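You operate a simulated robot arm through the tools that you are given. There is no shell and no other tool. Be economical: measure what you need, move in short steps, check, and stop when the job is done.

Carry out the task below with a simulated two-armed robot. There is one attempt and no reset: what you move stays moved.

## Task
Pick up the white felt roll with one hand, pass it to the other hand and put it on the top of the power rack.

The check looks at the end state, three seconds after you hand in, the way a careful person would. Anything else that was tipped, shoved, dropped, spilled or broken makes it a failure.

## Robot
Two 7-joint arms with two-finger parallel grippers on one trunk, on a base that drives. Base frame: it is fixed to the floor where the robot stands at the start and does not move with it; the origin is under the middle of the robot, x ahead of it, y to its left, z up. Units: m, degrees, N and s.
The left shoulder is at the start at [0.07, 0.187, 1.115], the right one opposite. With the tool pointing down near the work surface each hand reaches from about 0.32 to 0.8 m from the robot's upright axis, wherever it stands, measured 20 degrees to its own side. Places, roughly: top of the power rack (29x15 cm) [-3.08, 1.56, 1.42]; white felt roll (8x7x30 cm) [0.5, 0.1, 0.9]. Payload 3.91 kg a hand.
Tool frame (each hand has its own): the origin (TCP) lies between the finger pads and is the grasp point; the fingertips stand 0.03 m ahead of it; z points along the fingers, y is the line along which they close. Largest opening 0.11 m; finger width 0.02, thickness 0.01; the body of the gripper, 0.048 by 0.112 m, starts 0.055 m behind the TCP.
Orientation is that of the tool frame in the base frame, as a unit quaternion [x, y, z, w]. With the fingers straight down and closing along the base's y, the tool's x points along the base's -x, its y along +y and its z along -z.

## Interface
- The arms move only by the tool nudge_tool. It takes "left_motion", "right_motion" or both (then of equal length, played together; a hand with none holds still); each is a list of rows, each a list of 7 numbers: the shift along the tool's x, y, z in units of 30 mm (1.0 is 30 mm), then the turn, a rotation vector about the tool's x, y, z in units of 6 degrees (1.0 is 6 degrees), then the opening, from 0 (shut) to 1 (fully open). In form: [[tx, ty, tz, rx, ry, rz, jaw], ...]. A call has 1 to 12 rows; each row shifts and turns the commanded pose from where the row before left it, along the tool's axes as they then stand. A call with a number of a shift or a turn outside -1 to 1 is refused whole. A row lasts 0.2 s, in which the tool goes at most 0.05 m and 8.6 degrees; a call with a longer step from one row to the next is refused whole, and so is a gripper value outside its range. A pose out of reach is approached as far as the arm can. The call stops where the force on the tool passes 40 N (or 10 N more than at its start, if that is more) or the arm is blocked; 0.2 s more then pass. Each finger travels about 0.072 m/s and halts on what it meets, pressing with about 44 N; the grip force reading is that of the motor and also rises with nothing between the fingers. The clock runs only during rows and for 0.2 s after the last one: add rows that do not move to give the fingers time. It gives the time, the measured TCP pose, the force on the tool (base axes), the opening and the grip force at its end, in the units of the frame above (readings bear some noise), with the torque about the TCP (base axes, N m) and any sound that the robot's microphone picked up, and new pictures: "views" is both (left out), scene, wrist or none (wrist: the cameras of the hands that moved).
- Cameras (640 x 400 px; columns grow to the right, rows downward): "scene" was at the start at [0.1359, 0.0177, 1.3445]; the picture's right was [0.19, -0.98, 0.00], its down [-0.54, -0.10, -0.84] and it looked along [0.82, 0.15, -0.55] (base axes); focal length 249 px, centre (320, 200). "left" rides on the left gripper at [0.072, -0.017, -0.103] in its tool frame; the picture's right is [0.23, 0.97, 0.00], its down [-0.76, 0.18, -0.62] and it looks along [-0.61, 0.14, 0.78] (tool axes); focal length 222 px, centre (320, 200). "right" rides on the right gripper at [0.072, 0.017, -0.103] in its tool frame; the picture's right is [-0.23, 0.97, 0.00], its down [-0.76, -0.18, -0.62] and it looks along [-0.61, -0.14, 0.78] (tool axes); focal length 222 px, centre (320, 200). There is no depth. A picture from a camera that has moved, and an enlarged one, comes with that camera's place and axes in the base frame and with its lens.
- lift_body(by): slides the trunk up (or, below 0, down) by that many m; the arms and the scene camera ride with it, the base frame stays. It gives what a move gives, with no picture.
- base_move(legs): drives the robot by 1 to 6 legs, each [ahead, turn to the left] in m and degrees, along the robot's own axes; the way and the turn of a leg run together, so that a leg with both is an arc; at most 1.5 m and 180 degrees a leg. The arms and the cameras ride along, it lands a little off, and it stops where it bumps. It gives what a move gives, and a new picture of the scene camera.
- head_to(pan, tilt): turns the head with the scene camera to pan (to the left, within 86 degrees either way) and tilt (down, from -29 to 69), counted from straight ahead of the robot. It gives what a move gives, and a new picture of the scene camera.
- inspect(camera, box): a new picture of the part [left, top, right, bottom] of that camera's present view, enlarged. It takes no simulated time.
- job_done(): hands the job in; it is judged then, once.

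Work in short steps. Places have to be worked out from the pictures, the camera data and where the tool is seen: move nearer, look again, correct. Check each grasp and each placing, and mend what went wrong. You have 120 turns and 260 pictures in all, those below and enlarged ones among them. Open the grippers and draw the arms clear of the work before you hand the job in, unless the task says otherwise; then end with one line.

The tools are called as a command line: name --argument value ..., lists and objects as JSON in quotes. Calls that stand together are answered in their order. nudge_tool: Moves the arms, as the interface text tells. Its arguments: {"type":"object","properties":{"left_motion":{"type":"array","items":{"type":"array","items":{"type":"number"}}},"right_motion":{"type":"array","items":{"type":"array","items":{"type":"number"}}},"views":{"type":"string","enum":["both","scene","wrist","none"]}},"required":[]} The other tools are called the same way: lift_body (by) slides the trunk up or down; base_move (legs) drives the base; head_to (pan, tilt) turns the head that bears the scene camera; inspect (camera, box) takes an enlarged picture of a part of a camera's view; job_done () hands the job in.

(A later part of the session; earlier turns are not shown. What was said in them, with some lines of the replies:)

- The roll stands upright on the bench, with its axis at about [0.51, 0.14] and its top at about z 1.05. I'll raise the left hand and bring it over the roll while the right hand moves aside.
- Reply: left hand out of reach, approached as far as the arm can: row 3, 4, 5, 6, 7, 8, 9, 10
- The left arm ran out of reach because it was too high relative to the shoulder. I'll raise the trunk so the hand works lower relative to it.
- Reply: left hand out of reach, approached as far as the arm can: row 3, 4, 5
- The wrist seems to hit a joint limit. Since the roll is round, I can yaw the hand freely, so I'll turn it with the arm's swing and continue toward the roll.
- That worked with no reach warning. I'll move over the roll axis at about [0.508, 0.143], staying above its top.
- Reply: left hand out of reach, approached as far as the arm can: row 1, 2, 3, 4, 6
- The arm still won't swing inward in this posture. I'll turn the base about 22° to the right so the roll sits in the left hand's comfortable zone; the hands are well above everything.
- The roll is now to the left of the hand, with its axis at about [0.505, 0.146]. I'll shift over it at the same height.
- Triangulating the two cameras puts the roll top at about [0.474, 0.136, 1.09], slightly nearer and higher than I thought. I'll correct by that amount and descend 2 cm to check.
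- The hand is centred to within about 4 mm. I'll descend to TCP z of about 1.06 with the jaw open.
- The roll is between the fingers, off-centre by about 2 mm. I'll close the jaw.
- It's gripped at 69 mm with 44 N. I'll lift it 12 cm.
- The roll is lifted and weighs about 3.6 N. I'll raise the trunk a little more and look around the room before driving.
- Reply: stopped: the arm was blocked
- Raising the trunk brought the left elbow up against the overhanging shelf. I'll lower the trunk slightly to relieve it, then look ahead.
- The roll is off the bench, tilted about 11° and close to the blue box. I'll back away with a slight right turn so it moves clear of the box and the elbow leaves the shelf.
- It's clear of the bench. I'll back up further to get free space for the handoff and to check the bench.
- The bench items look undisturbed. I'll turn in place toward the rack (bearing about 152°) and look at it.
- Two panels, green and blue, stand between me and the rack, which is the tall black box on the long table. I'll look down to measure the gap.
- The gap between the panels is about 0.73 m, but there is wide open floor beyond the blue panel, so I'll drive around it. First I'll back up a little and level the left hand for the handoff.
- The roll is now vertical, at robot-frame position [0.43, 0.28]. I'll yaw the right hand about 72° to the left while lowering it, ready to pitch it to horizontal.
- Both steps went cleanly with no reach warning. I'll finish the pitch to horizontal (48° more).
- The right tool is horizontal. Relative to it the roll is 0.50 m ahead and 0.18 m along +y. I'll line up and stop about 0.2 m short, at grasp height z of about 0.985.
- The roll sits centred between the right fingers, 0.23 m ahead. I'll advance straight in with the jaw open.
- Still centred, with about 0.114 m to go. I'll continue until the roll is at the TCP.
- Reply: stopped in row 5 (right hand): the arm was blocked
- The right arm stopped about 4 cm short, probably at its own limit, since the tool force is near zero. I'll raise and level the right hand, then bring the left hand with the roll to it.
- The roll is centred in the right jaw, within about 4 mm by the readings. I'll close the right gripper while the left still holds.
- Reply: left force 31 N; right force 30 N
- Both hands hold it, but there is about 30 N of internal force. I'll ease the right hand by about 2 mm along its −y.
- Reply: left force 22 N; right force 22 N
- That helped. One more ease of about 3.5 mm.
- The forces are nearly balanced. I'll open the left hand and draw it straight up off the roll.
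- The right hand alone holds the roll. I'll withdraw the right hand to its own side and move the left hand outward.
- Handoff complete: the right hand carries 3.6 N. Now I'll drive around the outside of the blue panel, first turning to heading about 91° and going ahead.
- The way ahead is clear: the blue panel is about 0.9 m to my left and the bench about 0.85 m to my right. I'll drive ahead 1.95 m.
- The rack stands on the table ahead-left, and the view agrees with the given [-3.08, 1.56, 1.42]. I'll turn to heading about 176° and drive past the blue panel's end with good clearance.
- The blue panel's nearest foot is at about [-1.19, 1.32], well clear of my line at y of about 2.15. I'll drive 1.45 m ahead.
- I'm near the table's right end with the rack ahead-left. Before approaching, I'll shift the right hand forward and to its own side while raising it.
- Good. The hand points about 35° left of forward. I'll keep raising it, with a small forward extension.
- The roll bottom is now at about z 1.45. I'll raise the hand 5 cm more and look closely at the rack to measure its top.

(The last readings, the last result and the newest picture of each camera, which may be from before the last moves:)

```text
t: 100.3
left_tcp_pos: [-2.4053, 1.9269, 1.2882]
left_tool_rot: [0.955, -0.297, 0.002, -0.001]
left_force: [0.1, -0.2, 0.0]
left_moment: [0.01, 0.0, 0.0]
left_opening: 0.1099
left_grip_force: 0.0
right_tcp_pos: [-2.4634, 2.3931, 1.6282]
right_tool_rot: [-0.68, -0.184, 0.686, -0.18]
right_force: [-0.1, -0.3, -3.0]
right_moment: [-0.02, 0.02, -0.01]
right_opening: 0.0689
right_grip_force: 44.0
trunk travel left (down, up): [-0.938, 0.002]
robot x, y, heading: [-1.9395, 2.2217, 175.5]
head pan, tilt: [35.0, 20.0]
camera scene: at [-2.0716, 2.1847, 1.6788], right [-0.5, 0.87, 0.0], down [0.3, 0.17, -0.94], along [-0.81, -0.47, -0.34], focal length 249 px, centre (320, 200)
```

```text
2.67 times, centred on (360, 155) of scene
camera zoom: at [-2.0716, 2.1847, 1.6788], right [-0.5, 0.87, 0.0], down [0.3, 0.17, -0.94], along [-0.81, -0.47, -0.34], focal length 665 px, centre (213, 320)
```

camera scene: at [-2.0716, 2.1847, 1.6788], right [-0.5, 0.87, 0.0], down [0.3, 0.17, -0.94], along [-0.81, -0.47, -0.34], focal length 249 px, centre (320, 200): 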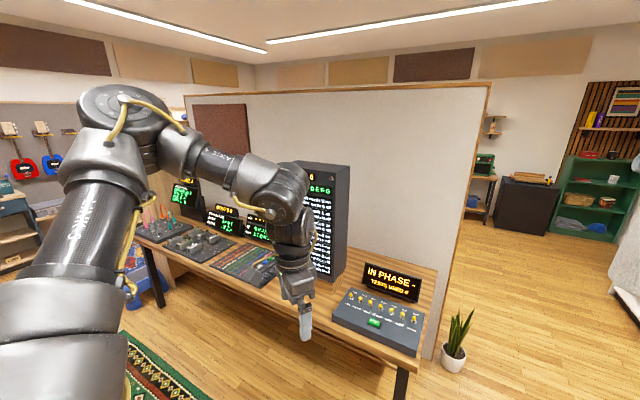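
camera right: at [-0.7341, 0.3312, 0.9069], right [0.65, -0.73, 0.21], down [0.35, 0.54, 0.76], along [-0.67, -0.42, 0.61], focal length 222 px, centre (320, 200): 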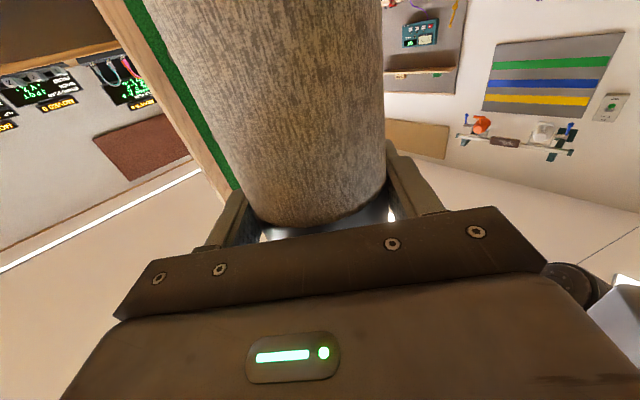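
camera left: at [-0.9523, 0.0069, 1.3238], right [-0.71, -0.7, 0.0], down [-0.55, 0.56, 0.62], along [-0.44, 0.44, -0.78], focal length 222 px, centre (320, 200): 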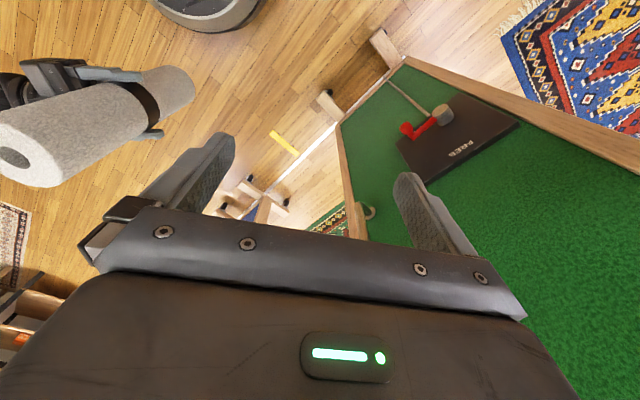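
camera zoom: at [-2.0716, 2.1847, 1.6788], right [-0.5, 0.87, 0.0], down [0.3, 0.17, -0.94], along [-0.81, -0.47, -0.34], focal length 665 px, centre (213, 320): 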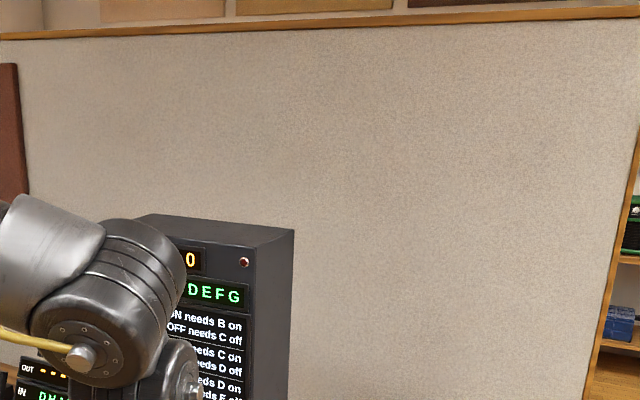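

The rack top spans x from −3.18 to −3.02 and y from 1.40 to 1.71, so its centre is about [-3.09, 1.56]. I'll drive to a standing point about 0.65 m in front of it, with the roll bottom at about 1.50, above the rack top.

base_move --legs '[[0, 60], [0.78, 0]]'

```text
t: 107.2
left_tcp_pos: [-2.3633, 1.0287, 1.2888]
left_tool_rot: [0.975, 0.221, 0.001, -0.001]
left_force: [0.4, -0.4, 0.7]
left_moment: [0.0, -0.01, 0.01]
left_opening: 0.1101
left_grip_force: 0.1
right_tcp_pos: [-2.7972, 1.2125, 1.6274]
right_tool_rot: [-0.497, -0.499, 0.505, -0.499]
right_force: [1.0, -0.3, -3.7]
right_moment: [-0.01, -0.03, 0.0]
right_opening: 0.0691
right_grip_force: 44.3
trunk travel left (down, up): [-0.938, 0.002]
robot x, y, heading: [-2.3923, 1.5793, -125.0]
head pan, tilt: [35.0, 20.0]
camera scene: at [-2.4186, 1.4501, 1.679], right [-1.0, 0.0, 0.0], down [0.0, 0.34, -0.94], along [0.0, -0.94, -0.34], focal length 249 px, centre (320, 200)
```

scene: 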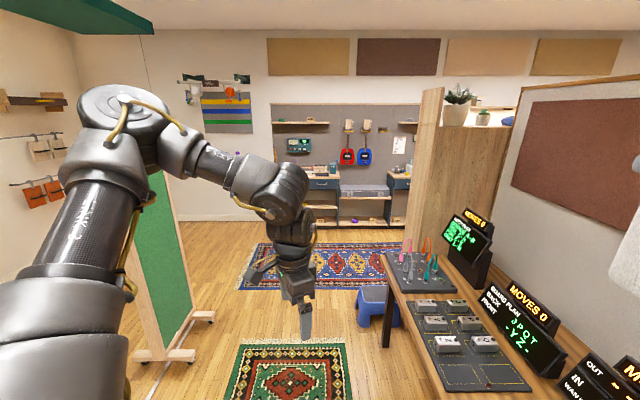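

I'm positioned at [-2.39, 1.58]. I'll turn right 48° to face the table; the hand sweeps at z of about 1.63, above all the devices.

base_move --legs '[[0, -48]]'

head_to --pan -5 --tilt 25

```text
t: 109.8
left_tcp_pos: [-2.7893, 1.1977, 1.2878]
left_tool_rot: [0.979, -0.204, 0.001, -0.001]
left_force: [0.1, -0.7, -0.3]
left_moment: [0.01, -0.01, -0.03]
left_opening: 0.1098
left_grip_force: 0.0
right_tcp_pos: [-2.9369, 1.6456, 1.6272]
right_tool_rot: [-0.66, -0.248, 0.666, -0.244]
right_force: [-0.5, -0.9, -3.3]
right_moment: [-0.02, 0.02, -0.03]
right_opening: 0.0689
right_grip_force: 43.9
trunk travel left (down, up): [-0.938, 0.002]
robot x, y, heading: [-2.3903, 1.5829, -174.0]
head pan, tilt: [35.0, 20.0]
camera scene: at [-2.5111, 1.5157, 1.6788], right [-0.66, 0.75, 0.0], down [0.26, 0.23, -0.94], along [-0.71, -0.62, -0.34], focal length 249 px, centre (320, 200)
```

scene: 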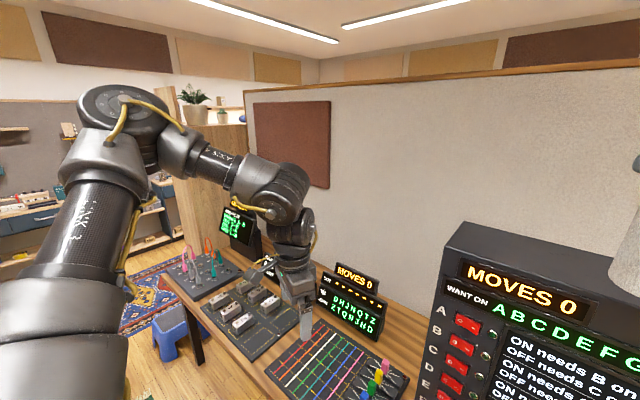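

```text
t: 110.8
left_tcp_pos: [-2.7907, 1.199, 1.2886]
left_tool_rot: [0.979, -0.203, 0.001, -0.001]
left_force: [-0.1, 0.4, -0.3]
left_moment: [0.01, 0.02, 0.03]
left_opening: 0.11
left_grip_force: 0.0
right_tcp_pos: [-2.9367, 1.647, 1.6271]
right_tool_rot: [-0.659, -0.247, 0.667, -0.244]
right_force: [0.3, -0.9, -3.6]
right_moment: [-0.01, 0.0, -0.02]
right_opening: 0.0688
right_grip_force: 44.2
trunk travel left (down, up): [-0.938, 0.002]
robot x, y, heading: [-2.3887, 1.5779, -174.1]
head pan, tilt: [-5.0, 25.0]
camera scene: at [-2.5331, 1.576, 1.6707], right [-0.02, 1.0, 0.0], down [0.42, 0.01, -0.91], along [-0.91, -0.02, -0.42], focal length 249 px, centre (320, 200)
```

scene: 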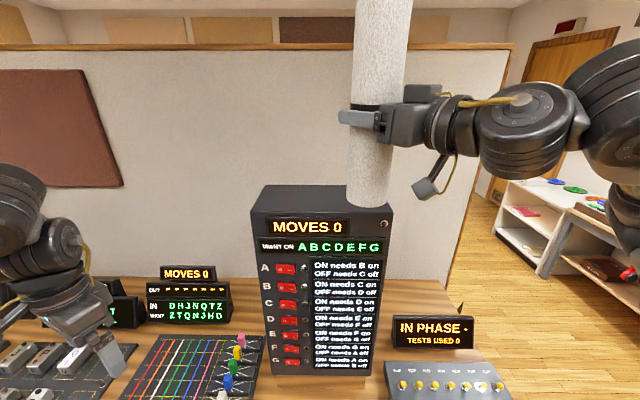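

The rack top measures about z 1.43 with its centre near [-3.07, 1.565], and the roll bottom is at about 1.49. I'll move the roll over the rack centre at this height.

nudge_tool --right_motion '[[0, -0.115, 0.66, 0, 0, 0, 0], [0, -0.115, 0.66, 0, 0, 0, 0], [0, -0.115, 0.66, 0, 0, 0, 0], [0, -0.115, 0.66, 0, 0, 0, 0], [0, -0.115, 0.66, 0, 0, 0, 0], [0, -0.115, 0.66, 0, 0, 0, 0], [0, -0.115, 0.66, 0, 0, 0, 0], [0, -0.115, 0.66, 0, 0, 0, 0]]'

```text
t: 112.7
left_tcp_pos: [-2.792, 1.1986, 1.2871]
left_tool_rot: [0.979, -0.203, 0.002, -0.002]
left_force: [-1.0, -0.7, 0.3]
left_moment: [0.01, 0.04, 0.02]
left_opening: 0.11
left_grip_force: 0.1
right_tcp_pos: [-3.075, 1.5633, 1.6273]
right_tool_rot: [-0.66, -0.248, 0.666, -0.244]
right_force: [1.3, -0.1, -3.1]
right_moment: [0.01, 0.0, 0.0]
right_opening: 0.0685
right_grip_force: 43.3
trunk travel left (down, up): [-0.938, 0.002]
robot x, y, heading: [-2.3854, 1.5796, -173.7]
head pan, tilt: [-5.0, 25.0]
camera scene: at [-2.5345, 1.5747, 1.6706], right [-0.02, 1.0, 0.0], down [0.42, 0.01, -0.91], along [-0.91, -0.02, -0.42], focal length 249 px, centre (320, 200)
camera right: at [-2.9873, 1.6188, 1.5547], right [0.64, -0.74, 0.22], down [0.36, 0.54, 0.76], along [-0.68, -0.41, 0.61], focal length 222 px, centre (320, 200)
```

scene: 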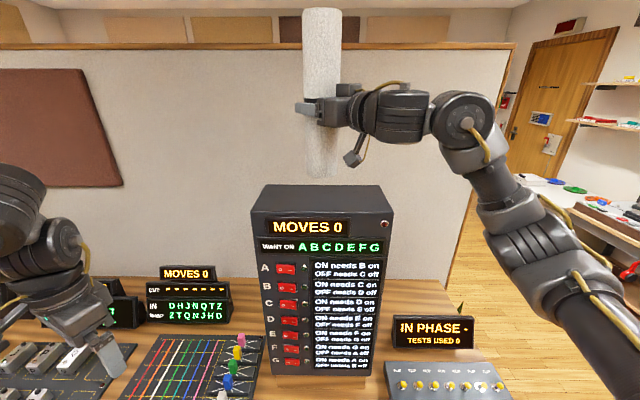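
right: 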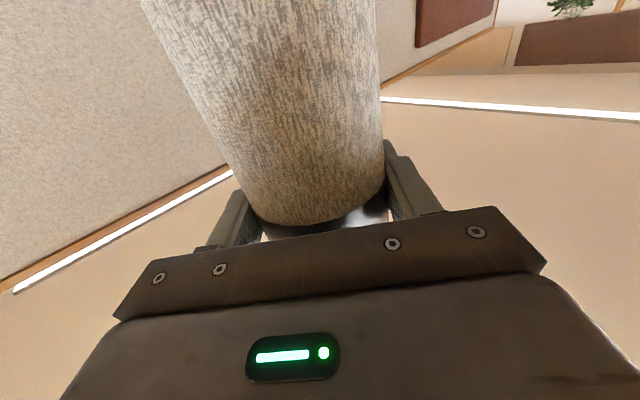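

The roll is over the middle of the rack. I'll descend 4 cm and look.

nudge_tool --right_motion '[[0.5, 0, 0, 0, 0, 0, 0], [0.5, 0, 0, 0, 0, 0, 0], [0.35, 0, 0, 0, 0, 0, 0], [0, 0, 0, 0, 0, 0, 0]]' --views "none"

inspect --camera "scene" --box '[220, 80, 460, 230]'

```text
t: 113.7
left_tcp_pos: [-2.7904, 1.1981, 1.2885]
left_tool_rot: [0.979, -0.204, 0.001, 0.0]
left_force: [0.0, 0.7, -0.3]
left_moment: [0.0, -0.02, 0.01]
left_opening: 0.1103
left_grip_force: 0.1
right_tcp_pos: [-3.0737, 1.5654, 1.588]
right_tool_rot: [-0.659, -0.248, 0.667, -0.244]
right_force: [0.5, -0.2, -3.5]
right_moment: [-0.01, -0.01, -0.01]
right_opening: 0.0685
right_grip_force: 43.5
trunk travel left (down, up): [-0.938, 0.002]
robot x, y, heading: [-2.3893, 1.583, -174.1]
head pan, tilt: [-5.0, 25.0]
```

```text
2.67 times, centred on (340, 155) of scene
camera zoom: at [-2.5328, 1.5763, 1.6708], right [-0.02, 1.0, 0.0], down [0.42, 0.01, -0.91], along [-0.91, -0.02, -0.42], focal length 665 px, centre (267, 320)
```

zoom: 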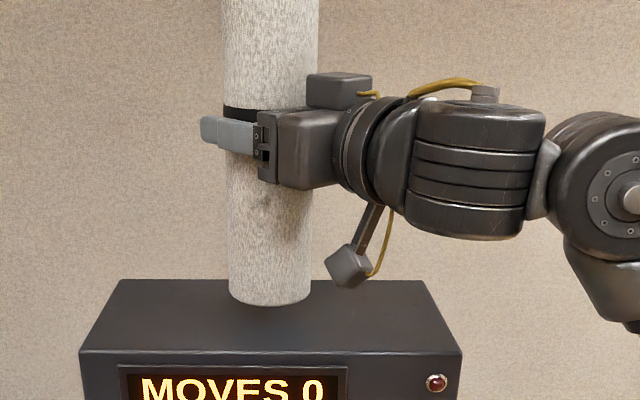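

The roll bottom is about 1–2 cm above the rack top. I'll lower it in small steps while watching the force.

nudge_tool --right_motion '[[0.12, 0, 0, 0, 0, 0, 0], [0.12, 0, 0, 0, 0, 0, 0], [0.1, 0, 0, 0, 0, 0, 0], [0, 0, 0, 0, 0, 0, 0]]' --views "none"

```text
t: 114.7
left_tcp_pos: [-2.7901, 1.1978, 1.2884]
left_tool_rot: [0.979, -0.204, 0.0, -0.002]
left_force: [0.1, -0.2, -0.5]
left_moment: [0.0, 0.01, 0.0]
left_opening: 0.1099
left_grip_force: 0.0
right_tcp_pos: [-3.0757, 1.5633, 1.5779]
right_tool_rot: [-0.66, -0.248, 0.666, -0.245]
right_force: [0.4, 0.1, -2.6]
right_moment: [0.0, 0.01, 0.0]
right_opening: 0.0684
right_grip_force: 44.4
trunk travel left (down, up): [-0.938, 0.002]
robot x, y, heading: [-2.3947, 1.5803, -173.9]
head pan, tilt: [-5.0, 25.0]
```

No contact yet. I'll continue down 6 mm in small steps.

nudge_tool --right_motion '[[0.1, 0, 0, 0, 0, 0, 0], [0.1, 0, 0, 0, 0, 0, 0], [0, 0, 0, 0, 0, 0, 0]]' --views "none"

inspect --camera "scene" --box '[220, 80, 460, 230]'

```text
t: 115.5
left_tcp_pos: [-2.7905, 1.1988, 1.2881]
left_tool_rot: [0.979, -0.205, 0.001, -0.001]
left_force: [-0.7, -1.0, 0.6]
left_moment: [0.03, -0.01, 0.04]
left_opening: 0.11
left_grip_force: 0.1
right_tcp_pos: [-3.0755, 1.5631, 1.5713]
right_tool_rot: [-0.659, -0.248, 0.666, -0.245]
right_force: [0.4, -0.8, -3.0]
right_moment: [-0.02, -0.01, -0.02]
right_opening: 0.0686
right_grip_force: 43.8
trunk travel left (down, up): [-0.938, 0.002]
robot x, y, heading: [-2.3891, 1.5802, -173.9]
head pan, tilt: [-5.0, 25.0]
```

```text
2.67 times, centred on (340, 155) of scene
camera zoom: at [-2.5333, 1.576, 1.6707], right [-0.02, 1.0, 0.0], down [0.42, 0.01, -0.91], along [-0.91, -0.02, -0.42], focal length 665 px, centre (267, 320)
```

zoom: 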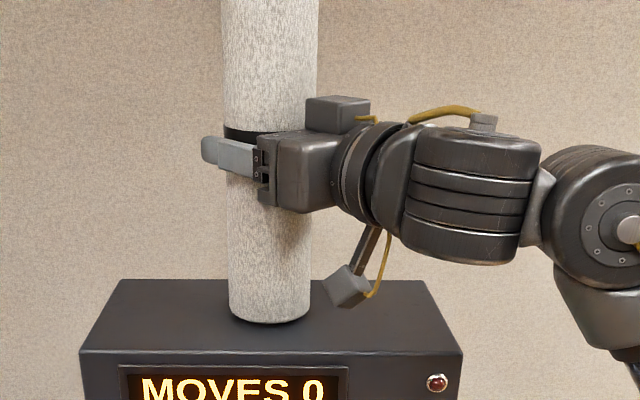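

Almost touching. I'll lower in steps of 2.5 mm.

nudge_tool --right_motion '[[0.08, 0, 0, 0, 0, 0, 0], [0.08, 0, 0, 0, 0, 0, 0], [0, 0, 0, 0, 0, 0, 0]]' --views "none"

```text
t: 116.2
left_tcp_pos: [-2.7905, 1.1994, 1.289]
left_tool_rot: [0.979, -0.203, 0.002, -0.001]
left_force: [0.2, -0.1, -0.1]
left_moment: [0.04, 0.03, -0.02]
left_opening: 0.1101
left_grip_force: 0.1
right_tcp_pos: [-3.0759, 1.5632, 1.5671]
right_tool_rot: [-0.659, -0.249, 0.666, -0.246]
right_force: [0.4, 0.3, -3.6]
right_moment: [-0.03, 0.02, 0.0]
right_opening: 0.0683
right_grip_force: 44.2
trunk travel left (down, up): [-0.938, 0.002]
robot x, y, heading: [-2.3886, 1.5835, -173.7]
head pan, tilt: [-5.0, 25.0]
```

Still free. I'll lower another 5 mm.

nudge_tool --right_motion '[[0.08, 0, 0, 0, 0, 0, 0], [0.08, 0, 0, 0, 0, 0, 0], [0, 0, 0, 0, 0, 0, 0]]' --views "none"

inspect --camera "scene" --box '[240, 120, 400, 220]'

```text
t: 117.0
left_tcp_pos: [-2.7899, 1.1986, 1.2891]
left_tool_rot: [0.979, -0.205, 0.001, -0.001]
left_force: [-0.4, -0.2, 0.2]
left_moment: [0.01, -0.04, 0.02]
left_opening: 0.1098
left_grip_force: 0.1
right_tcp_pos: [-3.0753, 1.5649, 1.5678]
right_tool_rot: [-0.658, -0.246, 0.669, -0.245]
right_force: [-13.2, -1.0, 29.4]
right_moment: [0.22, 0.8, 0.12]
right_opening: 0.0683
right_grip_force: 44.1
trunk travel left (down, up): [-0.938, 0.002]
robot x, y, heading: [-2.389, 1.5828, -174.0]
head pan, tilt: [-5.0, 25.0]
```

```text
4.00 times, centred on (320, 170) of scene
camera zoom: at [-2.5324, 1.5756, 1.6713], right [-0.02, 1.0, 0.0], down [0.42, 0.01, -0.91], along [-0.91, -0.02, -0.42], focal length 998 px, centre (320, 320)
```

zoom: 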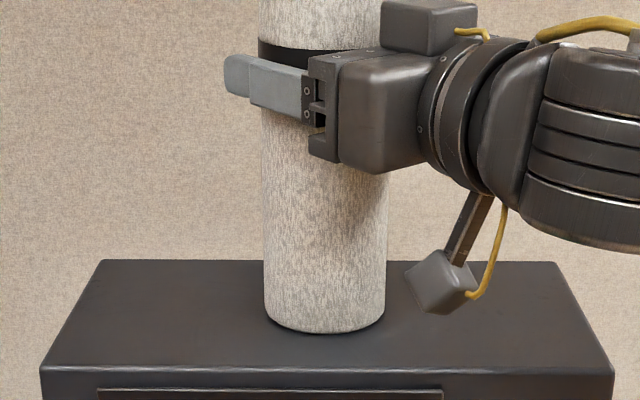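

Contact made, pressing about 30 N. I'll ease up 4 mm so the roll just rests before releasing.

nudge_tool --right_motion '[[-0.14, 0, 0, 0, 0, 0, 0], [0, 0, 0, 0, 0, 0, 0]]' --views "none"

```text
t: 117.7
left_tcp_pos: [-2.7893, 1.1982, 1.2887]
left_tool_rot: [0.979, -0.204, 0.002, -0.001]
left_force: [0.8, -0.3, -0.7]
left_moment: [0.0, -0.05, 0.0]
left_opening: 0.1097
left_grip_force: 0.0
right_tcp_pos: [-3.0748, 1.5636, 1.5673]
right_tool_rot: [-0.66, -0.248, 0.666, -0.245]
right_force: [-8.3, -0.9, 19.2]
right_moment: [-0.07, 0.49, 0.02]
right_opening: 0.0685
right_grip_force: 43.8
trunk travel left (down, up): [-0.938, 0.002]
robot x, y, heading: [-2.3865, 1.5858, -173.7]
head pan, tilt: [-5.0, 25.0]
```

Still about 19 N up, so I'll ease a little more.

nudge_tool --right_motion '[[-0.15, 0, 0, 0, 0, 0, 0], [0, 0, 0, 0, 0, 0, 0]]' --views "none"

```text
t: 118.2
left_tcp_pos: [-2.79, 1.1988, 1.2873]
left_tool_rot: [0.979, -0.203, 0.0, 0.0]
left_force: [-0.4, -0.2, -0.4]
left_moment: [0.01, 0.0, 0.04]
left_opening: 0.1098
left_grip_force: 0.0
right_tcp_pos: [-3.0761, 1.5641, 1.5686]
right_tool_rot: [-0.661, -0.249, 0.665, -0.244]
right_force: [0.5, 0.6, -3.5]
right_moment: [0.0, 0.01, -0.03]
right_opening: 0.0683
right_grip_force: 44.2
trunk travel left (down, up): [-0.938, 0.002]
robot x, y, heading: [-2.3898, 1.5798, -173.6]
head pan, tilt: [-5.0, 25.0]
```

It's now free by a millimetre or so. I'll lower 1.5 mm, then open slowly.

nudge_tool --right_motion '[[0.05, 0, 0, 0, 0, 0, 0], [0, 0, 0, 0, 0, 0, 0.6], [0, 0, 0, 0, 0, 0, 0.65], [0, 0, 0, 0, 0, 0, 0.7], [0, 0, 0, 0, 0, 0, 0.85], [0, 0, 0, 0, 0, 0, 1], [0, 0, 0, 0, 0, 0, 1]]'

```text
t: 119.8
left_tcp_pos: [-2.7896, 1.1986, 1.2883]
left_tool_rot: [0.979, -0.205, 0.001, 0.0]
left_force: [0.3, -0.1, -0.8]
left_moment: [0.0, -0.02, 0.03]
left_opening: 0.1099
left_grip_force: 0.1
right_tcp_pos: [-3.0754, 1.5649, 1.5699]
right_tool_rot: [-0.659, -0.249, 0.667, -0.245]
right_force: [0.1, 0.5, -0.5]
right_moment: [0.01, -0.04, -0.02]
right_opening: 0.1099
right_grip_force: 0.0
trunk travel left (down, up): [-0.938, 0.002]
robot x, y, heading: [-2.3879, 1.5802, -174.0]
head pan, tilt: [-5.0, 25.0]
camera scene: at [-2.5328, 1.5759, 1.6708], right [-0.02, 1.0, 0.0], down [0.42, 0.01, -0.91], along [-0.91, -0.02, -0.42], focal length 249 px, centre (320, 200)
camera right: at [-2.9868, 1.6192, 1.4972], right [0.64, -0.74, 0.22], down [0.36, 0.54, 0.76], along [-0.68, -0.4, 0.61], focal length 222 px, centre (320, 200)
```

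scene: 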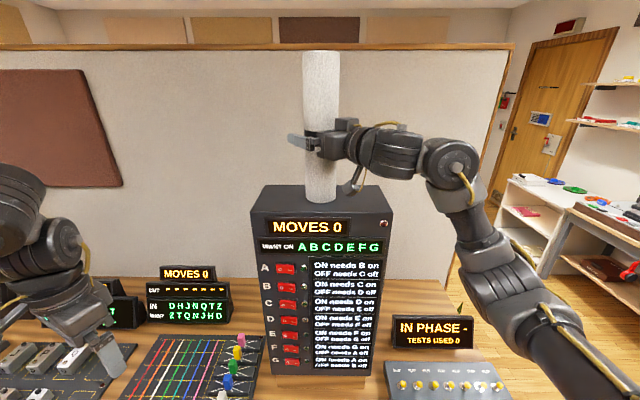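
right: 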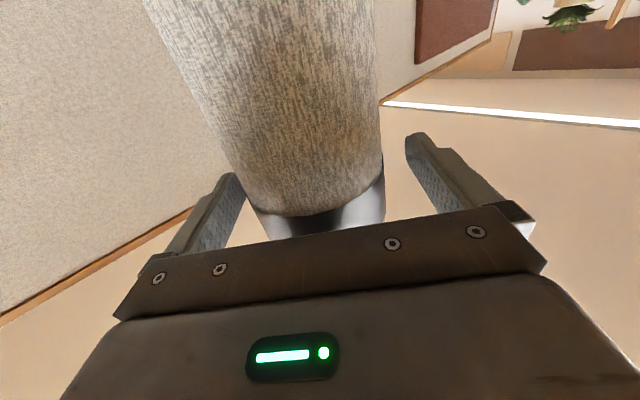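

The roll stands alone on the rack. I'll centre the open fingers slightly and retreat straight back.

nudge_tool --right_motion '[[0, -0.08, 0, 0, 0, 0, 1], [0, 0, -0.4, 0, 0, 0, 1], [0, 0, -0.6, 0, 0, 0, 1], [0, 0, -0.8, 0, 0, 0, 1], [0, 0, -0.8, 0, 0, 0, 1], [0, 0, -0.8, 0, 0, 0, 1], [0, 0, -0.8, 0, 0, 0, 1]]'

```text
t: 121.5
left_tcp_pos: [-2.789, 1.1991, 1.2887]
left_tool_rot: [0.979, -0.204, 0.001, 0.0]
left_force: [0.6, -0.1, -1.0]
left_moment: [-0.03, -0.01, 0.01]
left_opening: 0.11
left_grip_force: 0.0
right_tcp_pos: [-2.9791, 1.6499, 1.5687]
right_tool_rot: [-0.66, -0.247, 0.667, -0.244]
right_force: [0.0, -0.2, -0.3]
right_moment: [0.0, -0.04, 0.0]
right_opening: 0.11
right_grip_force: 0.0
trunk travel left (down, up): [-0.938, 0.002]
robot x, y, heading: [-2.3883, 1.5783, -173.9]
head pan, tilt: [-5.0, 25.0]
camera scene: at [-2.5315, 1.5776, 1.6709], right [-0.02, 1.0, 0.0], down [0.42, 0.01, -0.91], along [-0.91, -0.02, -0.42], focal length 249 px, centre (320, 200)
camera right: at [-2.8913, 1.7048, 1.4966], right [0.64, -0.74, 0.22], down [0.36, 0.54, 0.76], along [-0.68, -0.4, 0.62], focal length 222 px, centre (320, 200)
```

scene: 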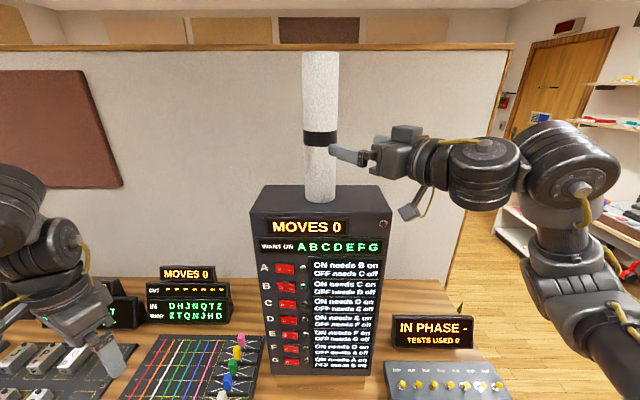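
right: 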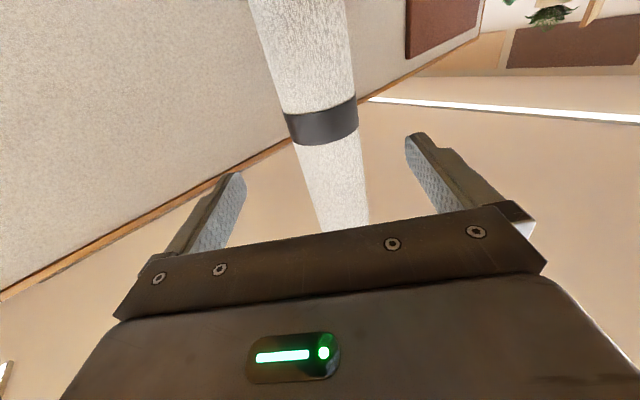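

The roll stands upright, centred on the rack. I'll draw the hand further back and back the base off 0.25 m.

nudge_tool --right_motion '[[0, 0, -0.8, 0, 0, 0, 1], [0, 0, -0.8, 0, 0, 0, 1], [0, 0, -0.8, 0, 0, 0, 1]]' --views "none"

base_move --legs '[[-0.25, 0]]'

```text
t: 122.2
left_tcp_pos: [-2.7889, 1.1998, 1.2897]
left_tool_rot: [0.979, -0.204, 0.001, 0.0]
left_force: [1.1, -0.1, 0.4]
left_moment: [-0.03, 0.02, 0.0]
left_opening: 0.1097
left_grip_force: 0.1
right_tcp_pos: [-2.9253, 1.6972, 1.5673]
right_tool_rot: [-0.659, -0.248, 0.666, -0.246]
right_force: [0.1, 0.1, 0.1]
right_moment: [0.0, 0.02, -0.03]
right_opening: 0.11
right_grip_force: 0.1
trunk travel left (down, up): [-0.938, 0.002]
robot x, y, heading: [-2.3852, 1.5802, -173.9]
head pan, tilt: [-5.0, 25.0]
```

```text
t: 124.1
left_tcp_pos: [-2.5429, 1.2245, 1.2876]
left_tool_rot: [0.979, -0.203, 0.003, -0.001]
left_force: [-0.3, -0.7, 0.6]
left_moment: [0.02, 0.03, 0.03]
left_opening: 0.1102
left_grip_force: 0.1
right_tcp_pos: [-2.6808, 1.7214, 1.5665]
right_tool_rot: [-0.66, -0.248, 0.665, -0.245]
right_force: [-0.9, 0.0, 0.1]
right_moment: [-0.04, -0.02, 0.01]
right_opening: 0.11
right_grip_force: 0.0
trunk travel left (down, up): [-0.938, 0.002]
robot x, y, heading: [-2.1385, 1.6104, -174.0]
head pan, tilt: [-5.0, 25.0]
camera scene: at [-2.2881, 1.6025, 1.6703], right [-0.02, 1.0, 0.0], down [0.43, 0.01, -0.91], along [-0.9, -0.02, -0.43], focal length 249 px, centre (320, 200)
```

scene: 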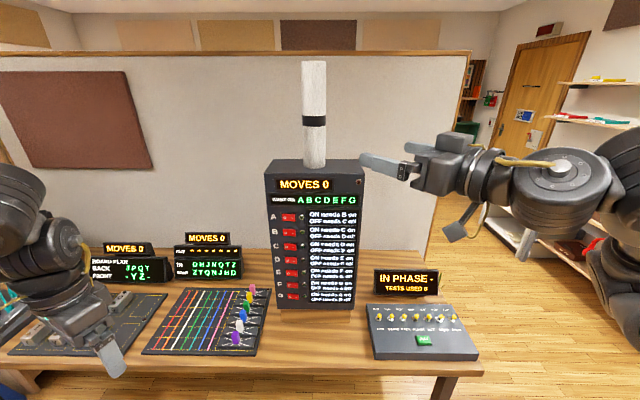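

The roll is standing upright on the rack, the table devices are undisturbed, and both hands are open and clear. Handing in.

job_done

```text
The job is handed in.
```

The white felt roll was picked up with the left hand, passed to the right in mid-air, and left standing upright near the middle of the power rack's top. While I was lifting it, the left elbow pressed briefly against the shelf over the bench; I saw nothing displaced there or on the rack's table.
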